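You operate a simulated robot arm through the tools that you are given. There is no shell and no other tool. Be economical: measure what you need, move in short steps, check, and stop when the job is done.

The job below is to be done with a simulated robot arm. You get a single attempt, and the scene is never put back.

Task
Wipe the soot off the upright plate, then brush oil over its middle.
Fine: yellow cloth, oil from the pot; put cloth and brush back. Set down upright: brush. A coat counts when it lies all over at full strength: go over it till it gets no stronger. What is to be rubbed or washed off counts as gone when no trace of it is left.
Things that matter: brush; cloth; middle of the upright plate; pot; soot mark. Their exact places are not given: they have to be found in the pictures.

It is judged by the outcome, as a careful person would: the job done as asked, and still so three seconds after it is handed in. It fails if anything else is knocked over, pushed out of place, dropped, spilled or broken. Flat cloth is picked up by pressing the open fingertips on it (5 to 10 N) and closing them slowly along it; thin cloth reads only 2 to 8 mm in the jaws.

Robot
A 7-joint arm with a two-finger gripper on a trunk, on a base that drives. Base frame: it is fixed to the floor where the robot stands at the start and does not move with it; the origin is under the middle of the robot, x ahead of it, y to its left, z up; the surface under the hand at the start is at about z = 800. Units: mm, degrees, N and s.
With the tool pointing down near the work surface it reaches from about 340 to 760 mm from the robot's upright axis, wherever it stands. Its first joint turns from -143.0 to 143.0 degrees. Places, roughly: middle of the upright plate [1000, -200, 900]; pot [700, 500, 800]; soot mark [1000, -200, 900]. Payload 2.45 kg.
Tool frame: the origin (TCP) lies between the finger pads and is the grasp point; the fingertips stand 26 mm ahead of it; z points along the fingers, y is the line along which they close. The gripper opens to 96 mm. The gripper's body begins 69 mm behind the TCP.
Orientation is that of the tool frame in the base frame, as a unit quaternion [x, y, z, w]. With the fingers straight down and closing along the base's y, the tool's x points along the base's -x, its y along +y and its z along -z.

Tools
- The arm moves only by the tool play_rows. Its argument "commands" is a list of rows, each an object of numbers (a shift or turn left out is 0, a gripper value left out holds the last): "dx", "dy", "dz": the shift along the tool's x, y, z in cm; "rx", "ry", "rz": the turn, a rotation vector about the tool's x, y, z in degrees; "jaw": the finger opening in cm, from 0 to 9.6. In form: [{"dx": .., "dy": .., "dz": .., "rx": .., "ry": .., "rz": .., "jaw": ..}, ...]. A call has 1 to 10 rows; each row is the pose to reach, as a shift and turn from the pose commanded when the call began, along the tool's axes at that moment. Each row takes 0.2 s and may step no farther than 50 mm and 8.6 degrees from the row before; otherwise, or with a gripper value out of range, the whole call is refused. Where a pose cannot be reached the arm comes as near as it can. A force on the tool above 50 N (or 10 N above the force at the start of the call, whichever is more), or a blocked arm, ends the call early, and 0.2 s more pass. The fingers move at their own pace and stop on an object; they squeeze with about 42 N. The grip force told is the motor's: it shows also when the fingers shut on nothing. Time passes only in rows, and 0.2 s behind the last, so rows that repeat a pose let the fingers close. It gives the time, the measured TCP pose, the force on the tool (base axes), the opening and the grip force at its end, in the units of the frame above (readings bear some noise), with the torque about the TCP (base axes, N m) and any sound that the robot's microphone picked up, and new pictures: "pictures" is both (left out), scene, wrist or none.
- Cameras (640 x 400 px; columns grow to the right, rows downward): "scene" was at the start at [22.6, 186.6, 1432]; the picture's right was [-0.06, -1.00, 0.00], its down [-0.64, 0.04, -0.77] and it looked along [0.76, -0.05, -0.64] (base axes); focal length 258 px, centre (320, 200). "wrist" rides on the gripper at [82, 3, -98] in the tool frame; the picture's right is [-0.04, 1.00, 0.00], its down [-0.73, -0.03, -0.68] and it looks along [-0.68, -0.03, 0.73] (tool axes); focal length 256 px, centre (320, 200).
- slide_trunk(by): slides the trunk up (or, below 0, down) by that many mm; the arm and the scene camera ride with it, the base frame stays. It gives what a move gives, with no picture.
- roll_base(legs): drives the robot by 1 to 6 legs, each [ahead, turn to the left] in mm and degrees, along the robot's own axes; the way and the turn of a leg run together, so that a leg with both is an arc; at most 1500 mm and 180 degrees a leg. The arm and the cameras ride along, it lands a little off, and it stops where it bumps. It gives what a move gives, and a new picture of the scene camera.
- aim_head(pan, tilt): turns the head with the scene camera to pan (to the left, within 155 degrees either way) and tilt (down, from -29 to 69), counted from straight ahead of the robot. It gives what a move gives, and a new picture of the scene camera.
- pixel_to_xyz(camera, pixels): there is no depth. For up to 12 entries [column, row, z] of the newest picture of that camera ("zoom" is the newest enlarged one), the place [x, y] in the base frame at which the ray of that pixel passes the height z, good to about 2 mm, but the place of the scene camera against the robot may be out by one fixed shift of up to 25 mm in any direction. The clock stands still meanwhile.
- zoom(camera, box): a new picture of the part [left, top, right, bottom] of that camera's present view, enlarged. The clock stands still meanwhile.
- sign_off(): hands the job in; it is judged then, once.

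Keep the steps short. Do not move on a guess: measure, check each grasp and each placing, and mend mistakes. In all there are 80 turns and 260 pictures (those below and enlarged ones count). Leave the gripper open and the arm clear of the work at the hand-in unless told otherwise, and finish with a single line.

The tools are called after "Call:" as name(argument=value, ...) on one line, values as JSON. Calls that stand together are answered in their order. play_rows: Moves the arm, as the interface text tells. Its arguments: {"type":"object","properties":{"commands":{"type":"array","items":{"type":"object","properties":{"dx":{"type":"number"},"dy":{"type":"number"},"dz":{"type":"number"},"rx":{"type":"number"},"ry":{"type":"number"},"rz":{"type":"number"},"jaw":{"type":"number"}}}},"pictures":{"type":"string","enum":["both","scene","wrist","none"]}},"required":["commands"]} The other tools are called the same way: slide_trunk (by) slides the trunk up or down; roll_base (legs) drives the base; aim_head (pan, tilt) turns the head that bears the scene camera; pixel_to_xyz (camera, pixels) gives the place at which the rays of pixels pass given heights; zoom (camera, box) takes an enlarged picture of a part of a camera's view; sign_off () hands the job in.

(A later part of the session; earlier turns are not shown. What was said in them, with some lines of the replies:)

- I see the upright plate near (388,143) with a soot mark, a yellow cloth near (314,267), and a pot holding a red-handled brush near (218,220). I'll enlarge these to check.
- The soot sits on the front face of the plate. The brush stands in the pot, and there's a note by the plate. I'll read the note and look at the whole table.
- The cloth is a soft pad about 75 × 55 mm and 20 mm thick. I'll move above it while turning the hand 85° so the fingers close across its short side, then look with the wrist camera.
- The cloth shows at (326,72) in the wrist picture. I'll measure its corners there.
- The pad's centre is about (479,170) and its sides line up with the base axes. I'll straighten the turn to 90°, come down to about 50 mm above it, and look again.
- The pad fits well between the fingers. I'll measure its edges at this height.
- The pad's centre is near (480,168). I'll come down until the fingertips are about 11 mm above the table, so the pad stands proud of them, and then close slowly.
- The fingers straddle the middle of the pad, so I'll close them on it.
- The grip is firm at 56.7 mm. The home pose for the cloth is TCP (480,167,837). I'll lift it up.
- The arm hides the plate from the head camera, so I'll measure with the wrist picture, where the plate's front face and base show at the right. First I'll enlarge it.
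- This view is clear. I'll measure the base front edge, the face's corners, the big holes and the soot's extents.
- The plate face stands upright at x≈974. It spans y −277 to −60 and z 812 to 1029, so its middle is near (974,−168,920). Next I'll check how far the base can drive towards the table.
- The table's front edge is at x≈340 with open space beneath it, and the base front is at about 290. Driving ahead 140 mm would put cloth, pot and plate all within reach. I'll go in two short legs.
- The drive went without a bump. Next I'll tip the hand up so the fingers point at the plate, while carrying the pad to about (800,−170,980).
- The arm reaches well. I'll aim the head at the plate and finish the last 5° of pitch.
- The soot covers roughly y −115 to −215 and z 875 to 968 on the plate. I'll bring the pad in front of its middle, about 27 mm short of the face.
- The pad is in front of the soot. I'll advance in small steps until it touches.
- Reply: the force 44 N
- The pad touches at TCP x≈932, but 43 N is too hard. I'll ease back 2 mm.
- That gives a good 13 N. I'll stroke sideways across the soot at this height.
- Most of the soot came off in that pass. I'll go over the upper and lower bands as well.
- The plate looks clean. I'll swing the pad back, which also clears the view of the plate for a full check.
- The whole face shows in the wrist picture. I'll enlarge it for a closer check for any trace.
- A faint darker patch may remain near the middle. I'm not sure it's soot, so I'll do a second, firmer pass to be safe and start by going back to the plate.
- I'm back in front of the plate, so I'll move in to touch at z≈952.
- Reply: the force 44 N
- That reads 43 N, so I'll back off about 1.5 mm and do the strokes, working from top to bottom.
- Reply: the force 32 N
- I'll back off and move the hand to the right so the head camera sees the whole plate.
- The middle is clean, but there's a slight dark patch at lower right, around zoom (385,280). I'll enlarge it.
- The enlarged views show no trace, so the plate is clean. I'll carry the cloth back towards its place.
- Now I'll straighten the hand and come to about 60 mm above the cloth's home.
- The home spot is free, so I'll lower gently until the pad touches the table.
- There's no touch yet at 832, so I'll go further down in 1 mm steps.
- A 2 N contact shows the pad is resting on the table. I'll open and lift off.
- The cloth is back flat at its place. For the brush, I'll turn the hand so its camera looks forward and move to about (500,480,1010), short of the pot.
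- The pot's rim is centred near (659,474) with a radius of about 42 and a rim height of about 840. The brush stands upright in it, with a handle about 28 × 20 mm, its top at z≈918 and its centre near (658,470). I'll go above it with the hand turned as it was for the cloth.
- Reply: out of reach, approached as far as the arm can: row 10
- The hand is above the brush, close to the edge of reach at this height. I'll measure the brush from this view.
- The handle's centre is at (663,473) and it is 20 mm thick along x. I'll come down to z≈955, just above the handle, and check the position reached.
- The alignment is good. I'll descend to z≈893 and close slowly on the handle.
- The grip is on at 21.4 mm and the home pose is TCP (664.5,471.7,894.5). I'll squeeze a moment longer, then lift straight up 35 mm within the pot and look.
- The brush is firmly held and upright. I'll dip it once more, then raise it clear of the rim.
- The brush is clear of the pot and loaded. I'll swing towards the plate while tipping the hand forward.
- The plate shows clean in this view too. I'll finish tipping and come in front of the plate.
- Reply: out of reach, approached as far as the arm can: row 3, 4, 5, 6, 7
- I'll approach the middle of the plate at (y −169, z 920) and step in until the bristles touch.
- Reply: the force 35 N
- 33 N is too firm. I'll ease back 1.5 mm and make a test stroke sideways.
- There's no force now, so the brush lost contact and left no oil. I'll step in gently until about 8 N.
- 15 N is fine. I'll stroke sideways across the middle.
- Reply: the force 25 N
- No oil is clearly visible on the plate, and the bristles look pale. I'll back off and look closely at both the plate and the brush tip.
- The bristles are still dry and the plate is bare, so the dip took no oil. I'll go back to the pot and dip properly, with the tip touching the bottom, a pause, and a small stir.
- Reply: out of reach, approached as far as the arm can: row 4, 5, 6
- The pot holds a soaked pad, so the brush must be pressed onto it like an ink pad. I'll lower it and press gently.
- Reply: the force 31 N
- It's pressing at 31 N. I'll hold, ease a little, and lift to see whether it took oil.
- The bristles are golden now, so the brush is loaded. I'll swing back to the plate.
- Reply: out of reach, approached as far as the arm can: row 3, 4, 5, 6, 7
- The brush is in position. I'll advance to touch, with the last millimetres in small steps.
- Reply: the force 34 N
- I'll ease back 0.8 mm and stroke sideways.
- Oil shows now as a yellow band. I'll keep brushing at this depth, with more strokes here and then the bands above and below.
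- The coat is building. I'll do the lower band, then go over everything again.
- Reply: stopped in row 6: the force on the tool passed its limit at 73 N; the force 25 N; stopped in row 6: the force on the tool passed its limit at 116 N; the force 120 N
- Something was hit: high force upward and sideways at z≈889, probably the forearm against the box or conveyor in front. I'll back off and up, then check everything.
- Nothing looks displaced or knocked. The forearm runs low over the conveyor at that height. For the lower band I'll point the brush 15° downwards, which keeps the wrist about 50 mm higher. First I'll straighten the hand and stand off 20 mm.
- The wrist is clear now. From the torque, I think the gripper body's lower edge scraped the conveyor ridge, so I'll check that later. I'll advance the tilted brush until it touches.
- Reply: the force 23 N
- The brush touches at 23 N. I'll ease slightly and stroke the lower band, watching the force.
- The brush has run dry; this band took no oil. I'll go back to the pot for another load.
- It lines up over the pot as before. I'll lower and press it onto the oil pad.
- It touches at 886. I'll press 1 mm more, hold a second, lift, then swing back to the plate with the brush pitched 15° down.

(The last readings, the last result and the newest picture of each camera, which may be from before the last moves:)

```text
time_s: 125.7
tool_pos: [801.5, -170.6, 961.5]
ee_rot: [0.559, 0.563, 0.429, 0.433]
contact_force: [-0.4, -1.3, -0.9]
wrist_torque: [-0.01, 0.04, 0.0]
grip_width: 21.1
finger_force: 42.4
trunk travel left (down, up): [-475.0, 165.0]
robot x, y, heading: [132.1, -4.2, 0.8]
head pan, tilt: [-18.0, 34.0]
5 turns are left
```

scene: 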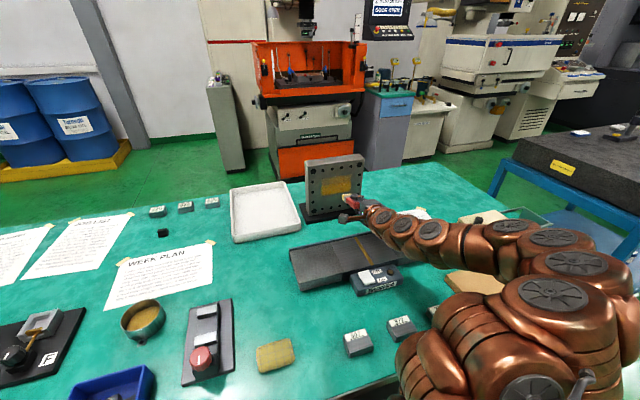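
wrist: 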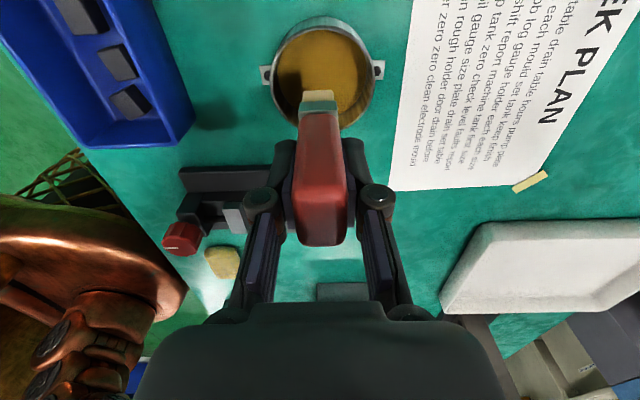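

Five turns are left, so I'll batch the steps. The brush is freshly loaded. I'll approach and touch at the upper band, paint the upper lanes and then the lower lanes with force stops active, and look.

Call:
play_rows(commands=[{"dy": 1.4, "dz": 3.8}, {"dy": 2.4, "dz": 6.5}, {"dy": 2.87, "dz": 7.62}, {"dy": 2.92, "dz": 7.8}, {"dy": 2.96, "dz": 7.95}, {"dy": 2.99, "dz": 8.07}], pictures="none")

Call:
play_rows(commands=[{"dx": 1.9}, {"dx": 3.8}, {"dx": 1.9}, {"dx": 0}, {"dx": -1.9}, {"dx": -3.8}, {"dx": -3.8, "dy": -1.06, "dz": 0.28}, {"dx": -1.9, "dy": -1.06, "dz": 0.28}, {"dx": 0, "dy": -1.06, "dz": 0.28}, {"dx": 1.9, "dy": -1.06, "dz": 0.28}], pictures="none")

Call:
play_rows(commands=[{"dx": 1.9}, {"dx": 0}, {"dx": -1.9}, {"dx": -3.8}, {"dx": -5.7}, {"dx": -5.7, "dy": -2.12, "dz": 0.57}, {"dx": -5.7, "dy": -4.25, "dz": 1.14}, {"dx": -3.8, "dy": -4.25, "dz": 1.14}, {"dx": -1.9, "dy": -4.25, "dz": 1.14}, {"dx": 0, "dy": -4.25, "dz": 1.14}], pictures="none")

Call:
play_rows(commands=[{"dx": 1.9}, {"dx": 1.9, "dy": -0.97, "dz": 0.26}, {"dx": 0, "dy": -0.97, "dz": 0.26}, {"dx": -1.9, "dy": -0.97, "dz": 0.26}, {"dx": -3.8, "dy": -0.97, "dz": 0.26}, {"dx": -5.7, "dy": -0.97, "dz": 0.26}, {"dx": -5.7}, {"dx": -3.8}, {"dx": -1.9}, {"dx": 0}], pictures="none")

Call:
zoom(camera="scene", box=[300, 150, 370, 215])

Call:
zoom(camera="wrist", box=[180, 0, 480, 190])

```text
time_s: 127.1
tool_pos: [885.6, -170.7, 969.6]
ee_rot: [0.558, 0.562, 0.432, 0.432]
contact_force: [-35.6, -1.6, -1.4]
wrist_torque: [-0.01, 0.49, 0.16]
grip_width: 21.3
finger_force: 41.6
trunk travel left (down, up): [-475.0, 165.0]
robot x, y, heading: [136.3, -3.7, 0.4]
head pan, tilt: [-18.0, 34.0]
```

```text
time_s: 129.3
tool_pos: [886.4, -149.3, 957.5]
ee_rot: [0.558, 0.564, 0.43, 0.431]
contact_force: [-21.7, -3.9, -2.1]
wrist_torque: [-0.07, 0.28, -0.26]
grip_width: 21.0
finger_force: 41.8
trunk travel left (down, up): [-475.0, 165.0]
robot x, y, heading: [135.4, -1.6, 0.6]
head pan, tilt: [-18.0, 34.0]
```

```text
time_s: 131.5
tool_pos: [886.9, -150.6, 912.8]
ee_rot: [0.558, 0.563, 0.43, 0.432]
contact_force: [-14.3, -2.5, -0.4]
wrist_torque: [-0.03, 0.19, -0.16]
grip_width: 20.9
finger_force: 42.1
trunk travel left (down, up): [-475.0, 165.0]
robot x, y, heading: [138.0, -0.8, 0.7]
head pan, tilt: [-18.0, 34.0]
```

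```text
time_s: 133.7
tool_pos: [886.2, -150.9, 913.3]
ee_rot: [0.559, 0.563, 0.43, 0.431]
contact_force: [-6.8, -1.5, -1.1]
wrist_torque: [-0.01, 0.1, -0.16]
grip_width: 21.0
finger_force: 42.6
trunk travel left (down, up): [-475.0, 165.0]
robot x, y, heading: [134.8, -1.5, 0.6]
head pan, tilt: [-18.0, 34.0]
```

```text
6.15 times, centred on (335, 182) of scene
```

zoom: 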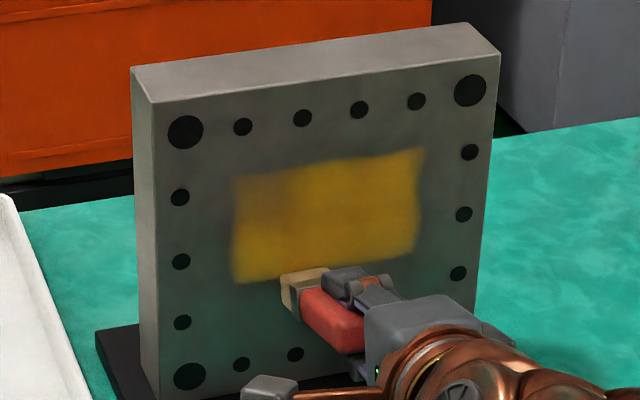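

```text
2.11 times, centred on (330, 95) of wrist
4 turns are left
```

zoom: 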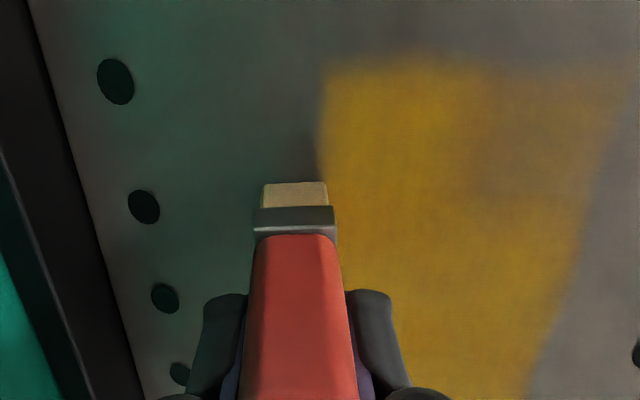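

The coat is nearly even and only the upper left is a bit weaker. The lower edge stays put even with strokes below it, so I'll reload, brush the lower edge first, and then go over all of it again.

Call:
play_rows(commands=[{"dz": -4}, {"dz": -8}, {"dx": 3.4, "dy": 0.2, "dz": -9.9, "rx": 4.4}, {"dx": 6.8, "dy": 0.3, "dz": -11.7, "rx": 8.8}, {"dx": 10.2, "dy": 0.5, "dz": -13.6, "rx": 13.1}, {"dx": 13.7, "dy": 0.7, "dz": -15.4, "rx": 17.5}, {"dx": 17.1, "dy": 0.8, "dz": -17.3, "rx": 21.9}, {"dx": 20.5, "dy": 1.0, "dz": -19.1, "rx": 26.3}, {"dx": 23.9, "dy": 1.2, "dz": -21, "rx": 30.6}, {"dx": 27.3, "dy": 1.3, "dz": -22.8, "rx": 35}], pictures="none")

Call:
play_rows(commands=[{"dx": 3.5, "rx": 4}, {"dx": 7, "dy": -0.2, "rx": 8}, {"dx": 10.5, "dy": -0.3, "rx": 12}, {"dx": 14, "dy": -0.4, "rx": 16}, {"dx": 17.5, "dy": -0.5, "rx": 20}, {"dx": 21, "dy": -0.6, "rx": 24}, {"dx": 24.5, "dy": -0.7, "rx": 28}, {"dx": 28, "dy": -0.8, "rx": 32}, {"dx": 31.5, "dy": -0.9, "dz": 0.1, "rx": 36}, {"dx": 35, "dy": -1.0, "dz": 0.1, "rx": 40}], pictures="none")

Call:
play_rows(commands=[{"dy": 0.2, "dz": 3.5}, {"dy": 0.2, "dz": 6.5}, {"dy": 0.2, "dz": 8.0}, {"dy": 0.2, "dz": 8.6}, {"dy": 0.2, "dz": 8.8}, {"dy": 0.2, "dz": 8.9}, {"dy": 0.2, "dz": 9.0}, {"dy": 0.2, "dz": 9.1}, {"dy": 0.2, "dz": 9.15}, {"dy": 0.2, "dz": 9.15}], pictures="none")

Call:
play_rows(commands=[{"dz": 0}, {"dz": -0.05}, {"dz": -0.1}, {"dz": -1}, {"dz": -4}, {"dz": -8}], pictures="none")

Call:
play_rows(commands=[{"dx": -4.2, "dz": -0.5, "rx": -4}, {"dx": -8.4, "dz": -1, "rx": -8}, {"dx": -12.6, "dz": -1.5, "rx": -12}, {"dx": -16.8, "dz": -2, "rx": -16}, {"dx": -21, "dz": -2.5, "rx": -20}, {"dx": -25.2, "dz": -3, "rx": -24}, {"dx": -29.4, "dz": -3, "rx": -28}, {"dx": -33.6, "dz": -3, "rx": -32}, {"dx": -37.8, "dz": -3, "rx": -36}, {"dx": -42, "dz": -3, "rx": -40}], pictures="none")

Call:
play_rows(commands=[{"dx": -2.8, "dy": 1.0, "dz": 1.5, "rx": -4.4}, {"dx": -5.5, "dy": 2.0, "dz": 3.0, "rx": -8.75}, {"dx": -8.3, "dy": 3.0, "dz": 4.4, "rx": -13.1}, {"dx": -11, "dy": 4.0, "dz": 5.9, "rx": -17.5}, {"dx": -13.8, "dy": 5.1, "dz": 7.4, "rx": -21.9}, {"dx": -16.6, "dy": 6.1, "dz": 8.9, "rx": -26.3}, {"dx": -19.3, "dy": 7.1, "dz": 10.3, "rx": -30.6}, {"dx": -22.0, "dy": 8.1, "dz": 11.8, "rx": -35}, {"dx": -22.0, "dy": 8.1, "dz": 11.8, "rx": -35}], pictures="none")

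Call:
play_rows(commands=[{"dy": -0.8, "dz": 3.8}, {"dy": -1.8, "dz": 7.0}, {"dy": -2.6, "dz": 8.9}, {"dy": -2.82, "dz": 9.35}, {"dy": -2.82, "dz": 9.47}, {"dy": -2.82, "dz": 9.58}], pictures="none")

Call:
play_rows(commands=[{"dx": 1.9}, {"dx": 3.8}, {"dx": 1.9}, {"dx": 0}, {"dx": -1.9}, {"dx": -3.8}, {"dx": -3.8, "dy": 1.06, "dz": -0.28}, {"dx": -1.9, "dy": 1.06, "dz": -0.28}, {"dx": 0, "dy": 1.06, "dz": -0.28}, {"dx": 1.9, "dy": 1.06, "dz": -0.28}], pictures="none")

Call:
zoom(camera="scene", box=[300, 150, 370, 215])

Call:
play_rows(commands=[{"dx": 1.9}, {"dx": 1.9, "dy": 2.12, "dz": -0.55}, {"dx": 1.9, "dy": 4.25, "dz": -1.1}, {"dx": 0, "dy": 4.25, "dz": -1.1}, {"dx": -1.9, "dy": 4.25, "dz": -1.1}, {"dx": -3.8, "dy": 4.25, "dz": -1.1}, {"dx": -5.7, "dy": 4.25, "dz": -1.1}, {"dx": -3.8, "dy": 3.2, "dz": -0.83}, {"dx": -1.9, "dy": 3.2, "dz": -0.83}, {"dx": 0, "dy": 3.2, "dz": -0.83}], pictures="none")

Call:
play_rows(commands=[{"dx": 2.2, "dz": 0.03}, {"dx": 0.5, "dy": 0, "dz": 0.03}, {"dx": 0.5, "dy": 1.06, "dz": -0.25}, {"dx": 2.2, "dy": 1.06, "dz": -0.25}, {"dx": 2.2, "dy": -1.1, "dz": 0.3}, {"dx": 0, "dy": -1.1, "dz": 0.3}, {"dx": -1.9, "dy": -1.1, "dz": 0.3}, {"dx": -3.8, "dy": -1.1, "dz": 0.3}, {"dx": -5.7, "dy": -1.1, "dz": 0.3}, {"dx": -2, "dy": -2, "dz": 0.54}], pictures="none")

Call:
zoom(camera="scene", box=[300, 150, 370, 215])

Call:
zoom(camera="wrist", box=[180, 0, 480, 190])

```text
time_s: 135.9
tool_pos: [668.5, 125.9, 982.0]
ee_rot: [0.666, 0.664, 0.246, 0.234]
contact_force: [1.3, -4.3, -1.0]
wrist_torque: [0.22, 0.04, 0.22]
grip_width: 20.9
finger_force: 42.4
trunk travel left (down, up): [-475.0, 165.0]
robot x, y, heading: [136.2, -1.4, 0.7]
head pan, tilt: [-18.0, 34.0]
```

```text
time_s: 138.1
tool_pos: [662.2, 473.7, 970.3]
ee_rot: [0.707, 0.707, -0.004, 0.004]
contact_force: [-0.3, 0.4, -1.6]
wrist_torque: [-0.09, -0.02, -0.01]
grip_width: 20.8
finger_force: 42.0
trunk travel left (down, up): [-475.0, 165.0]
robot x, y, heading: [136.0, -0.9, 0.7]
head pan, tilt: [-18.0, 34.0]
```

```text
time_s: 140.3
tool_pos: [663.2, 471.1, 883.6]
ee_rot: [0.706, 0.708, 0.0, 0.003]
contact_force: [-0.4, 0.2, 13.6]
wrist_torque: [-0.03, -0.07, -0.01]
grip_width: 20.8
finger_force: 41.8
trunk travel left (down, up): [-475.0, 165.0]
robot x, y, heading: [136.2, 2.1, 0.6]
head pan, tilt: [-18.0, 34.0]
```

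```text
time_s: 141.7
tool_pos: [662.9, 471.7, 963.4]
ee_rot: [0.705, 0.709, -0.002, 0.002]
contact_force: [0.1, 0.0, -1.5]
wrist_torque: [-0.04, 0.0, -0.06]
grip_width: 20.6
finger_force: 41.7
trunk travel left (down, up): [-475.0, 165.0]
robot x, y, heading: [136.5, -0.4, 0.5]
head pan, tilt: [-18.0, 34.0]
```

```text
time_s: 143.9
tool_pos: [664.6, 50.1, 995.7]
ee_rot: [0.662, 0.666, 0.241, 0.245]
contact_force: [0.5, 0.7, -0.1]
wrist_torque: [-0.03, 0.02, -0.03]
grip_width: 21.2
finger_force: 41.9
trunk travel left (down, up): [-475.0, 165.0]
robot x, y, heading: [136.8, -0.0, 0.6]
head pan, tilt: [-18.0, 34.0]
```

```text
time_s: 145.9
tool_pos: [804.5, -171.1, 957.8]
ee_rot: [0.558, 0.562, 0.43, 0.432]
contact_force: [-0.2, 0.4, -0.4]
wrist_torque: [-0.02, 0.01, -0.01]
grip_width: 20.9
finger_force: 41.9
trunk travel left (down, up): [-475.0, 165.0]
robot x, y, heading: [136.7, 1.6, 0.8]
head pan, tilt: [-18.0, 34.0]
```

```text
time_s: 147.3
tool_pos: [887.5, -169.7, 907.2]
ee_rot: [0.559, 0.562, 0.431, 0.432]
contact_force: [-33.7, -1.8, -0.1]
wrist_torque: [0.01, 0.29, -0.09]
grip_width: 21.3
finger_force: 42.0
trunk travel left (down, up): [-475.0, 165.0]
robot x, y, heading: [134.9, -0.6, 0.8]
head pan, tilt: [-18.0, 34.0]
```

```text
time_s: 149.5
tool_pos: [888.5, -149.8, 916.5]
ee_rot: [0.558, 0.563, 0.43, 0.432]
contact_force: [-12.0, -2.1, -0.1]
wrist_torque: [-0.02, 0.09, -0.21]
grip_width: 20.7
finger_force: 42.4
trunk travel left (down, up): [-475.0, 165.0]
robot x, y, heading: [137.7, -2.6, 0.8]
head pan, tilt: [-18.0, 34.0]
```

```text
6.15 times, centred on (335, 182) of scene
```

zoom: 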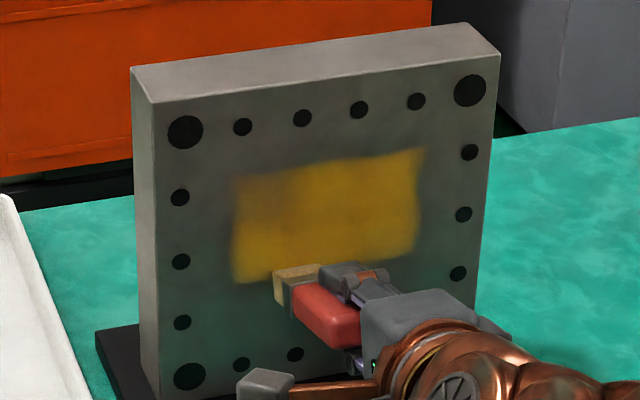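

```text
time_s: 151.7
tool_pos: [888.5, -149.7, 951.1]
ee_rot: [0.559, 0.562, 0.431, 0.432]
contact_force: [-13.8, -2.5, -1.5]
wrist_torque: [-0.04, 0.17, -0.15]
grip_width: 20.8
finger_force: 42.1
trunk travel left (down, up): [-475.0, 165.0]
robot x, y, heading: [139.8, 0.9, 0.7]
head pan, tilt: [-18.0, 34.0]
```

```text
time_s: 153.9
tool_pos: [889.1, -168.3, 927.8]
ee_rot: [0.558, 0.563, 0.431, 0.431]
contact_force: [-5.5, 0.4, -0.9]
wrist_torque: [-0.02, 0.1, 0.0]
grip_width: 20.9
finger_force: 42.6
trunk travel left (down, up): [-475.0, 165.0]
robot x, y, heading: [138.4, -3.1, 0.6]
head pan, tilt: [-18.0, 34.0]
```

```text
6.15 times, centred on (335, 182) of scene
```

zoom: 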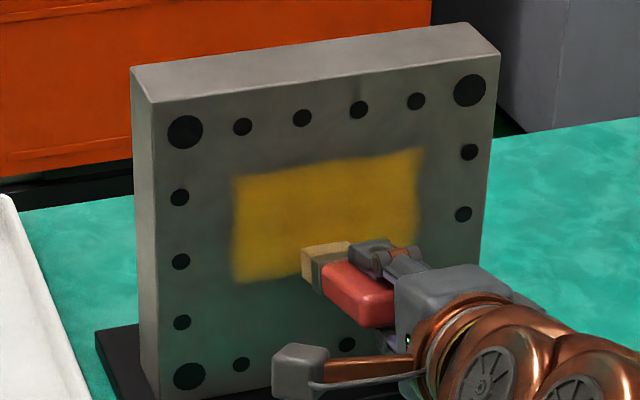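

```text
2.11 times, centred on (330, 95) of wrist
3 turns are left
```

zoom: 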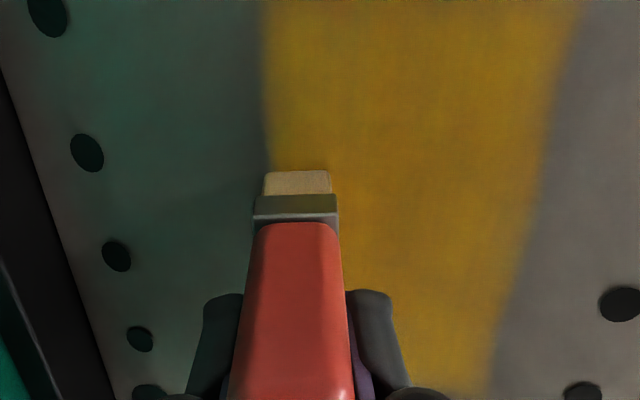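

The fresh strokes below the edge left no oil, so that rectangle is the marked middle. The coat is now even and strong over all of it. I'll return the brush to above the pot.

Call:
play_rows(commands=[{"dz": -4}, {"dz": -8}, {"dx": 3.7, "dy": -0.1, "dz": -9.8, "rx": 4.4}, {"dx": 7.3, "dy": -0.1, "dz": -11.7, "rx": 8.8}, {"dx": 11, "dy": -0.2, "dz": -13.5, "rx": 13.1}, {"dx": 14.6, "dy": -0.2, "dz": -15.4, "rx": 17.5}, {"dx": 18.3, "dy": -0.3, "dz": -17.2, "rx": 21.9}, {"dx": 22, "dy": -0.4, "dz": -19, "rx": 26.3}, {"dx": 25.6, "dy": -0.4, "dz": -20.9, "rx": 30.6}, {"dx": 29.3, "dy": -0.5, "dz": -22.7, "rx": 35}], pictures="scene")

Call:
aim_head(pan=30, tilt=45)

Call:
play_rows(commands=[{"dx": 3.5, "rx": 4}, {"dx": 7, "dy": -0.2, "rx": 8}, {"dx": 10.5, "dy": -0.3, "rx": 12}, {"dx": 14, "dy": -0.4, "rx": 16}, {"dx": 17.5, "dy": -0.5, "rx": 20}, {"dx": 21, "dy": -0.6, "rx": 24}, {"dx": 24.5, "dy": -0.7, "rx": 28}, {"dx": 28, "dy": -0.8, "rx": 32}, {"dx": 31.5, "dy": -0.9, "dz": 0.1, "rx": 36}, {"dx": 35, "dy": -1.0, "dz": 0.1, "rx": 40}], pictures="both")

Call:
zoom(camera="scene", box=[290, 150, 360, 230])

Call:
zoom(camera="scene", box=[500, 130, 640, 260])

Call:
play_rows(commands=[{"dy": 0.2, "dz": 3.0}, {"dy": 0.2, "dz": 5.0}, {"dy": 0.2, "dz": 6.5}, {"dy": 0.2, "dz": 7.5}], pictures="both")

Call:
zoom(camera="scene", box=[290, 150, 360, 230])

```text
time_s: 156.1
tool_pos: [666.6, 125.0, 980.7]
ee_rot: [0.663, 0.666, 0.242, 0.241]
contact_force: [0.8, 1.0, -1.3]
wrist_torque: [0.0, 0.01, 0.01]
grip_width: 20.8
finger_force: 42.2
trunk travel left (down, up): [-475.0, 165.0]
robot x, y, heading: [134.3, 0.5, 0.7]
head pan, tilt: [-18.0, 34.0]
```

scene: 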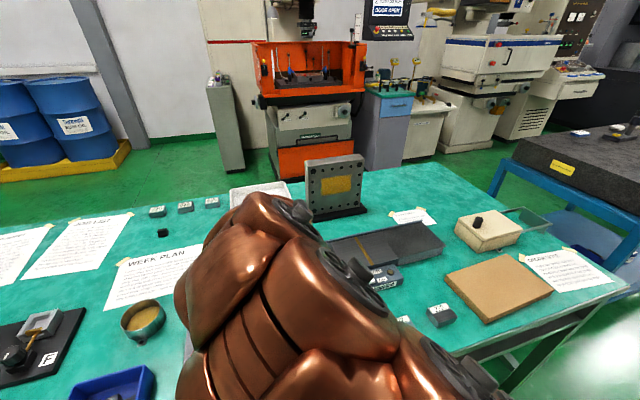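

```text
time_s: 157.2
tool_pos: [667.8, 124.6, 980.7]
ee_rot: [0.664, 0.665, 0.244, 0.239]
contact_force: [-0.3, -0.1, 0.5]
wrist_torque: [-0.02, 0.01, -0.03]
grip_width: 21.0
finger_force: 41.4
trunk travel left (down, up): [-475.0, 165.0]
robot x, y, heading: [135.2, -0.3, 0.5]
head pan, tilt: [30.0, 45.0]
```

scene: 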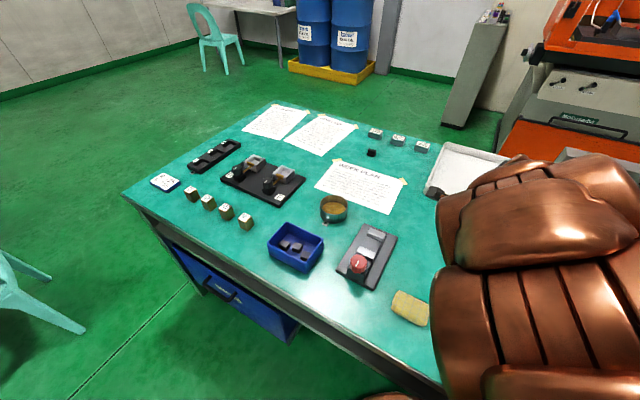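

```text
time_s: 159.4
tool_pos: [661.2, 475.9, 968.2]
ee_rot: [0.707, 0.707, -0.004, 0.004]
contact_force: [1.3, 1.2, -1.7]
wrist_torque: [-0.1, 0.05, 0.01]
grip_width: 20.8
finger_force: 41.5
trunk travel left (down, up): [-475.0, 165.0]
robot x, y, heading: [135.9, -3.0, 0.5]
head pan, tilt: [30.0, 45.0]
```

scene: 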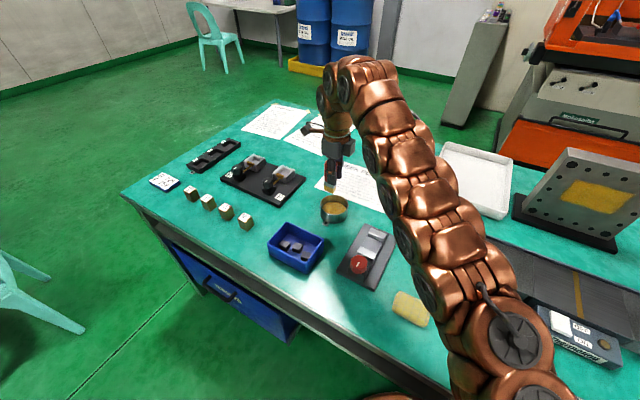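
wrist: 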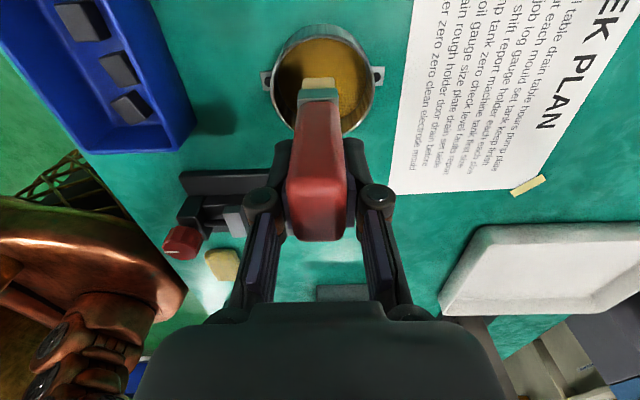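

```text
5.00 times, centred on (325, 190) of scene
```

zoom: 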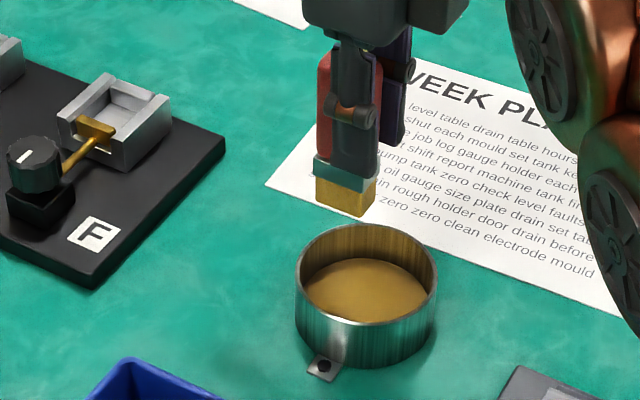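

```text
3.08 times, centred on (570, 195) of scene
```

zoom: 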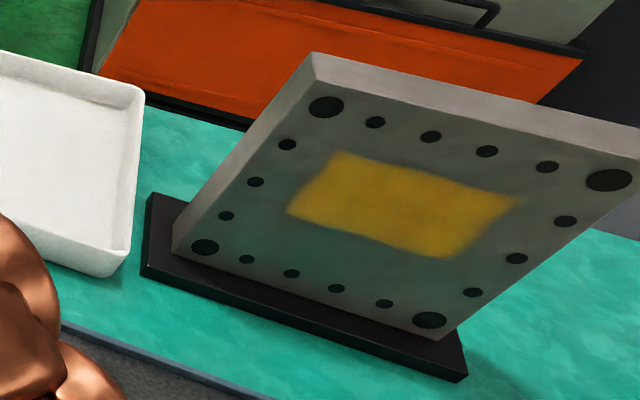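

```text
time_s: 160.4
tool_pos: [661.4, 473.3, 896.0]
ee_rot: [0.705, 0.709, -0.001, 0.003]
contact_force: [0.6, -0.9, 0.0]
wrist_torque: [0.02, 0.02, -0.01]
grip_width: 21.0
finger_force: 42.4
trunk travel left (down, up): [-475.0, 165.0]
robot x, y, heading: [134.9, -1.6, 0.6]
head pan, tilt: [30.0, 45.0]
```

scene: 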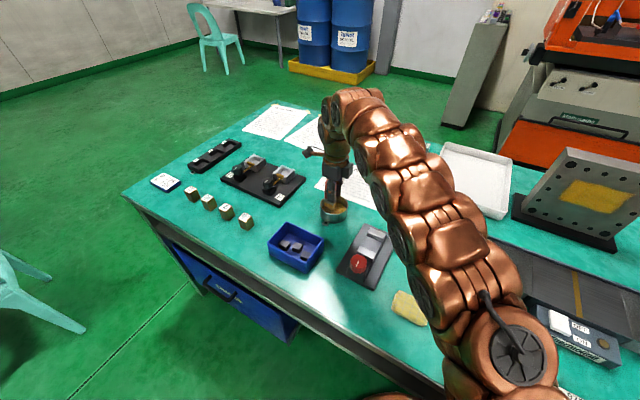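
wrist: 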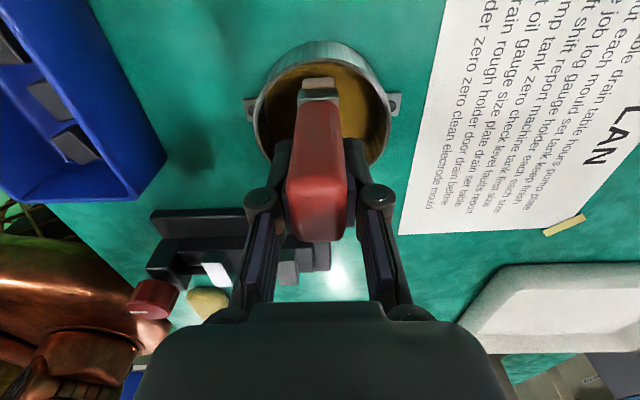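

```text
5.00 times, centred on (325, 190) of scene
2 turns are left
```

zoom: 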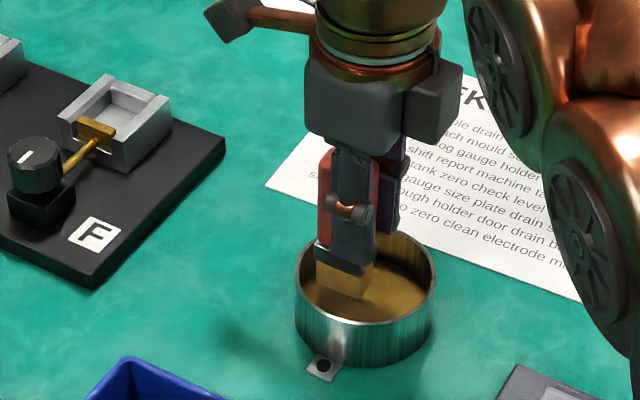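

The brush hangs upright inside the pot, shifted a few mm left in the fingers. I'll shift it back towards the pot's middle, lower it softly onto the pad, open slowly, lift straight off and look.

Call:
play_rows(commands=[{"dx": -0.4}, {"dx": -0.7}, {"dx": -0.7, "dz": 0.6}, {"dx": -0.7, "dz": 1.0}, {"dx": -0.7, "dz": 1.2}, {"dx": -0.7, "dz": 1.35}, {"dx": -0.7, "dz": 1.45}, {"dx": -0.7, "dz": 1.55}, {"dx": -0.7, "dz": 1.6}, {"dx": -0.7, "dz": 1.6}], pictures="none")

Call:
play_rows(commands=[{"jaw": 2.2}, {"jaw": 2.4}, {"jaw": 2.8}, {"jaw": 3.5}, {"jaw": 5}, {"jaw": 7}, {"jaw": 9}, {"jaw": 9.6}, {"jaw": 9.6}], pictures="none")

Call:
play_rows(commands=[{"dz": -1}, {"dz": -3}, {"dz": -6}, {"dz": -9}, {"dz": -11}, {"dz": -11.5, "dx": -4}, {"dz": -12, "dx": -8.5}, {"dz": -13, "dx": -13}, {"dz": -14, "dx": -17.5}, {"dz": -15, "dx": -22}], pictures="both")

Call:
zoom(camera="scene", box=[290, 150, 370, 230])

```text
time_s: 162.6
tool_pos: [661.8, 465.7, 881.5]
ee_rot: [0.706, 0.708, 0.0, 0.003]
contact_force: [0.5, 0.0, 14.6]
wrist_torque: [0.0, 0.06, 0.01]
grip_width: 20.8
finger_force: 42.1
trunk travel left (down, up): [-475.0, 165.0]
robot x, y, heading: [138.4, -1.0, 0.5]
head pan, tilt: [30.0, 45.0]
```

```text
time_s: 164.6
tool_pos: [661.5, 466.3, 879.8]
ee_rot: [0.705, 0.709, -0.001, 0.003]
contact_force: [-0.7, -0.4, 0.6]
wrist_torque: [-0.03, 0.02, 0.01]
grip_width: 95.8
finger_force: 0.1
trunk travel left (down, up): [-475.0, 165.0]
robot x, y, heading: [135.5, -2.8, 0.5]
head pan, tilt: [30.0, 45.0]
```

```text
time_s: 166.8
tool_pos: [660.3, 246.7, 1031.1]
ee_rot: [0.706, 0.708, -0.002, 0.003]
contact_force: [0.7, 0.3, -0.7]
wrist_torque: [-0.06, -0.01, 0.0]
grip_width: 96.1
finger_force: 0.1
trunk travel left (down, up): [-475.0, 165.0]
robot x, y, heading: [136.5, 0.9, 0.6]
head pan, tilt: [30.0, 45.0]
```

scene: 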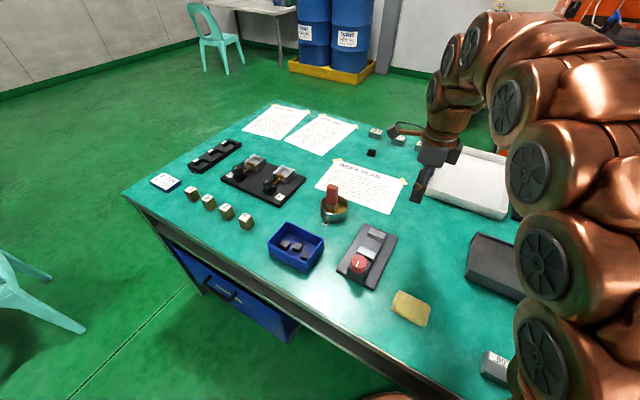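
wrist: 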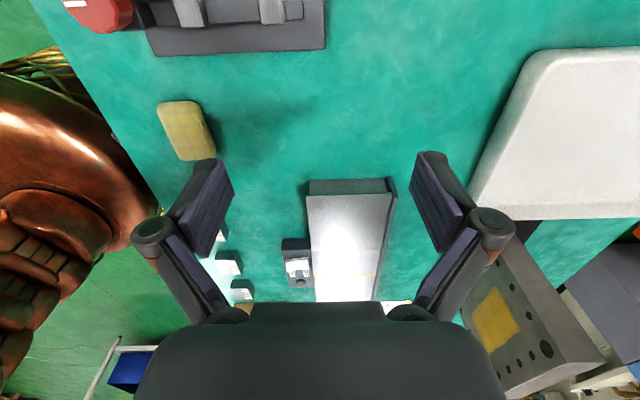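

```text
5.00 times, centred on (330, 190) of scene
1 turns are left
```

zoom: 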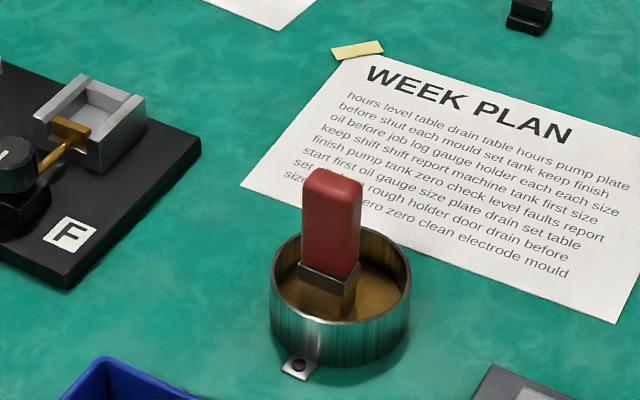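

The brush stands upright in the pot, the cloth is back in its place, the plate is clean and oiled, and the gripper is open and clear. I'm handing in.

Call:
sign_off()

```text
The job is handed in.
```

The soot is wiped off and the plate's middle has an even coat of oil; cloth and brush are back and the brush stands upright, but the gripper scraped something in front of the plate, probably the conveyor (nothing looked moved in the pictures, not measured).
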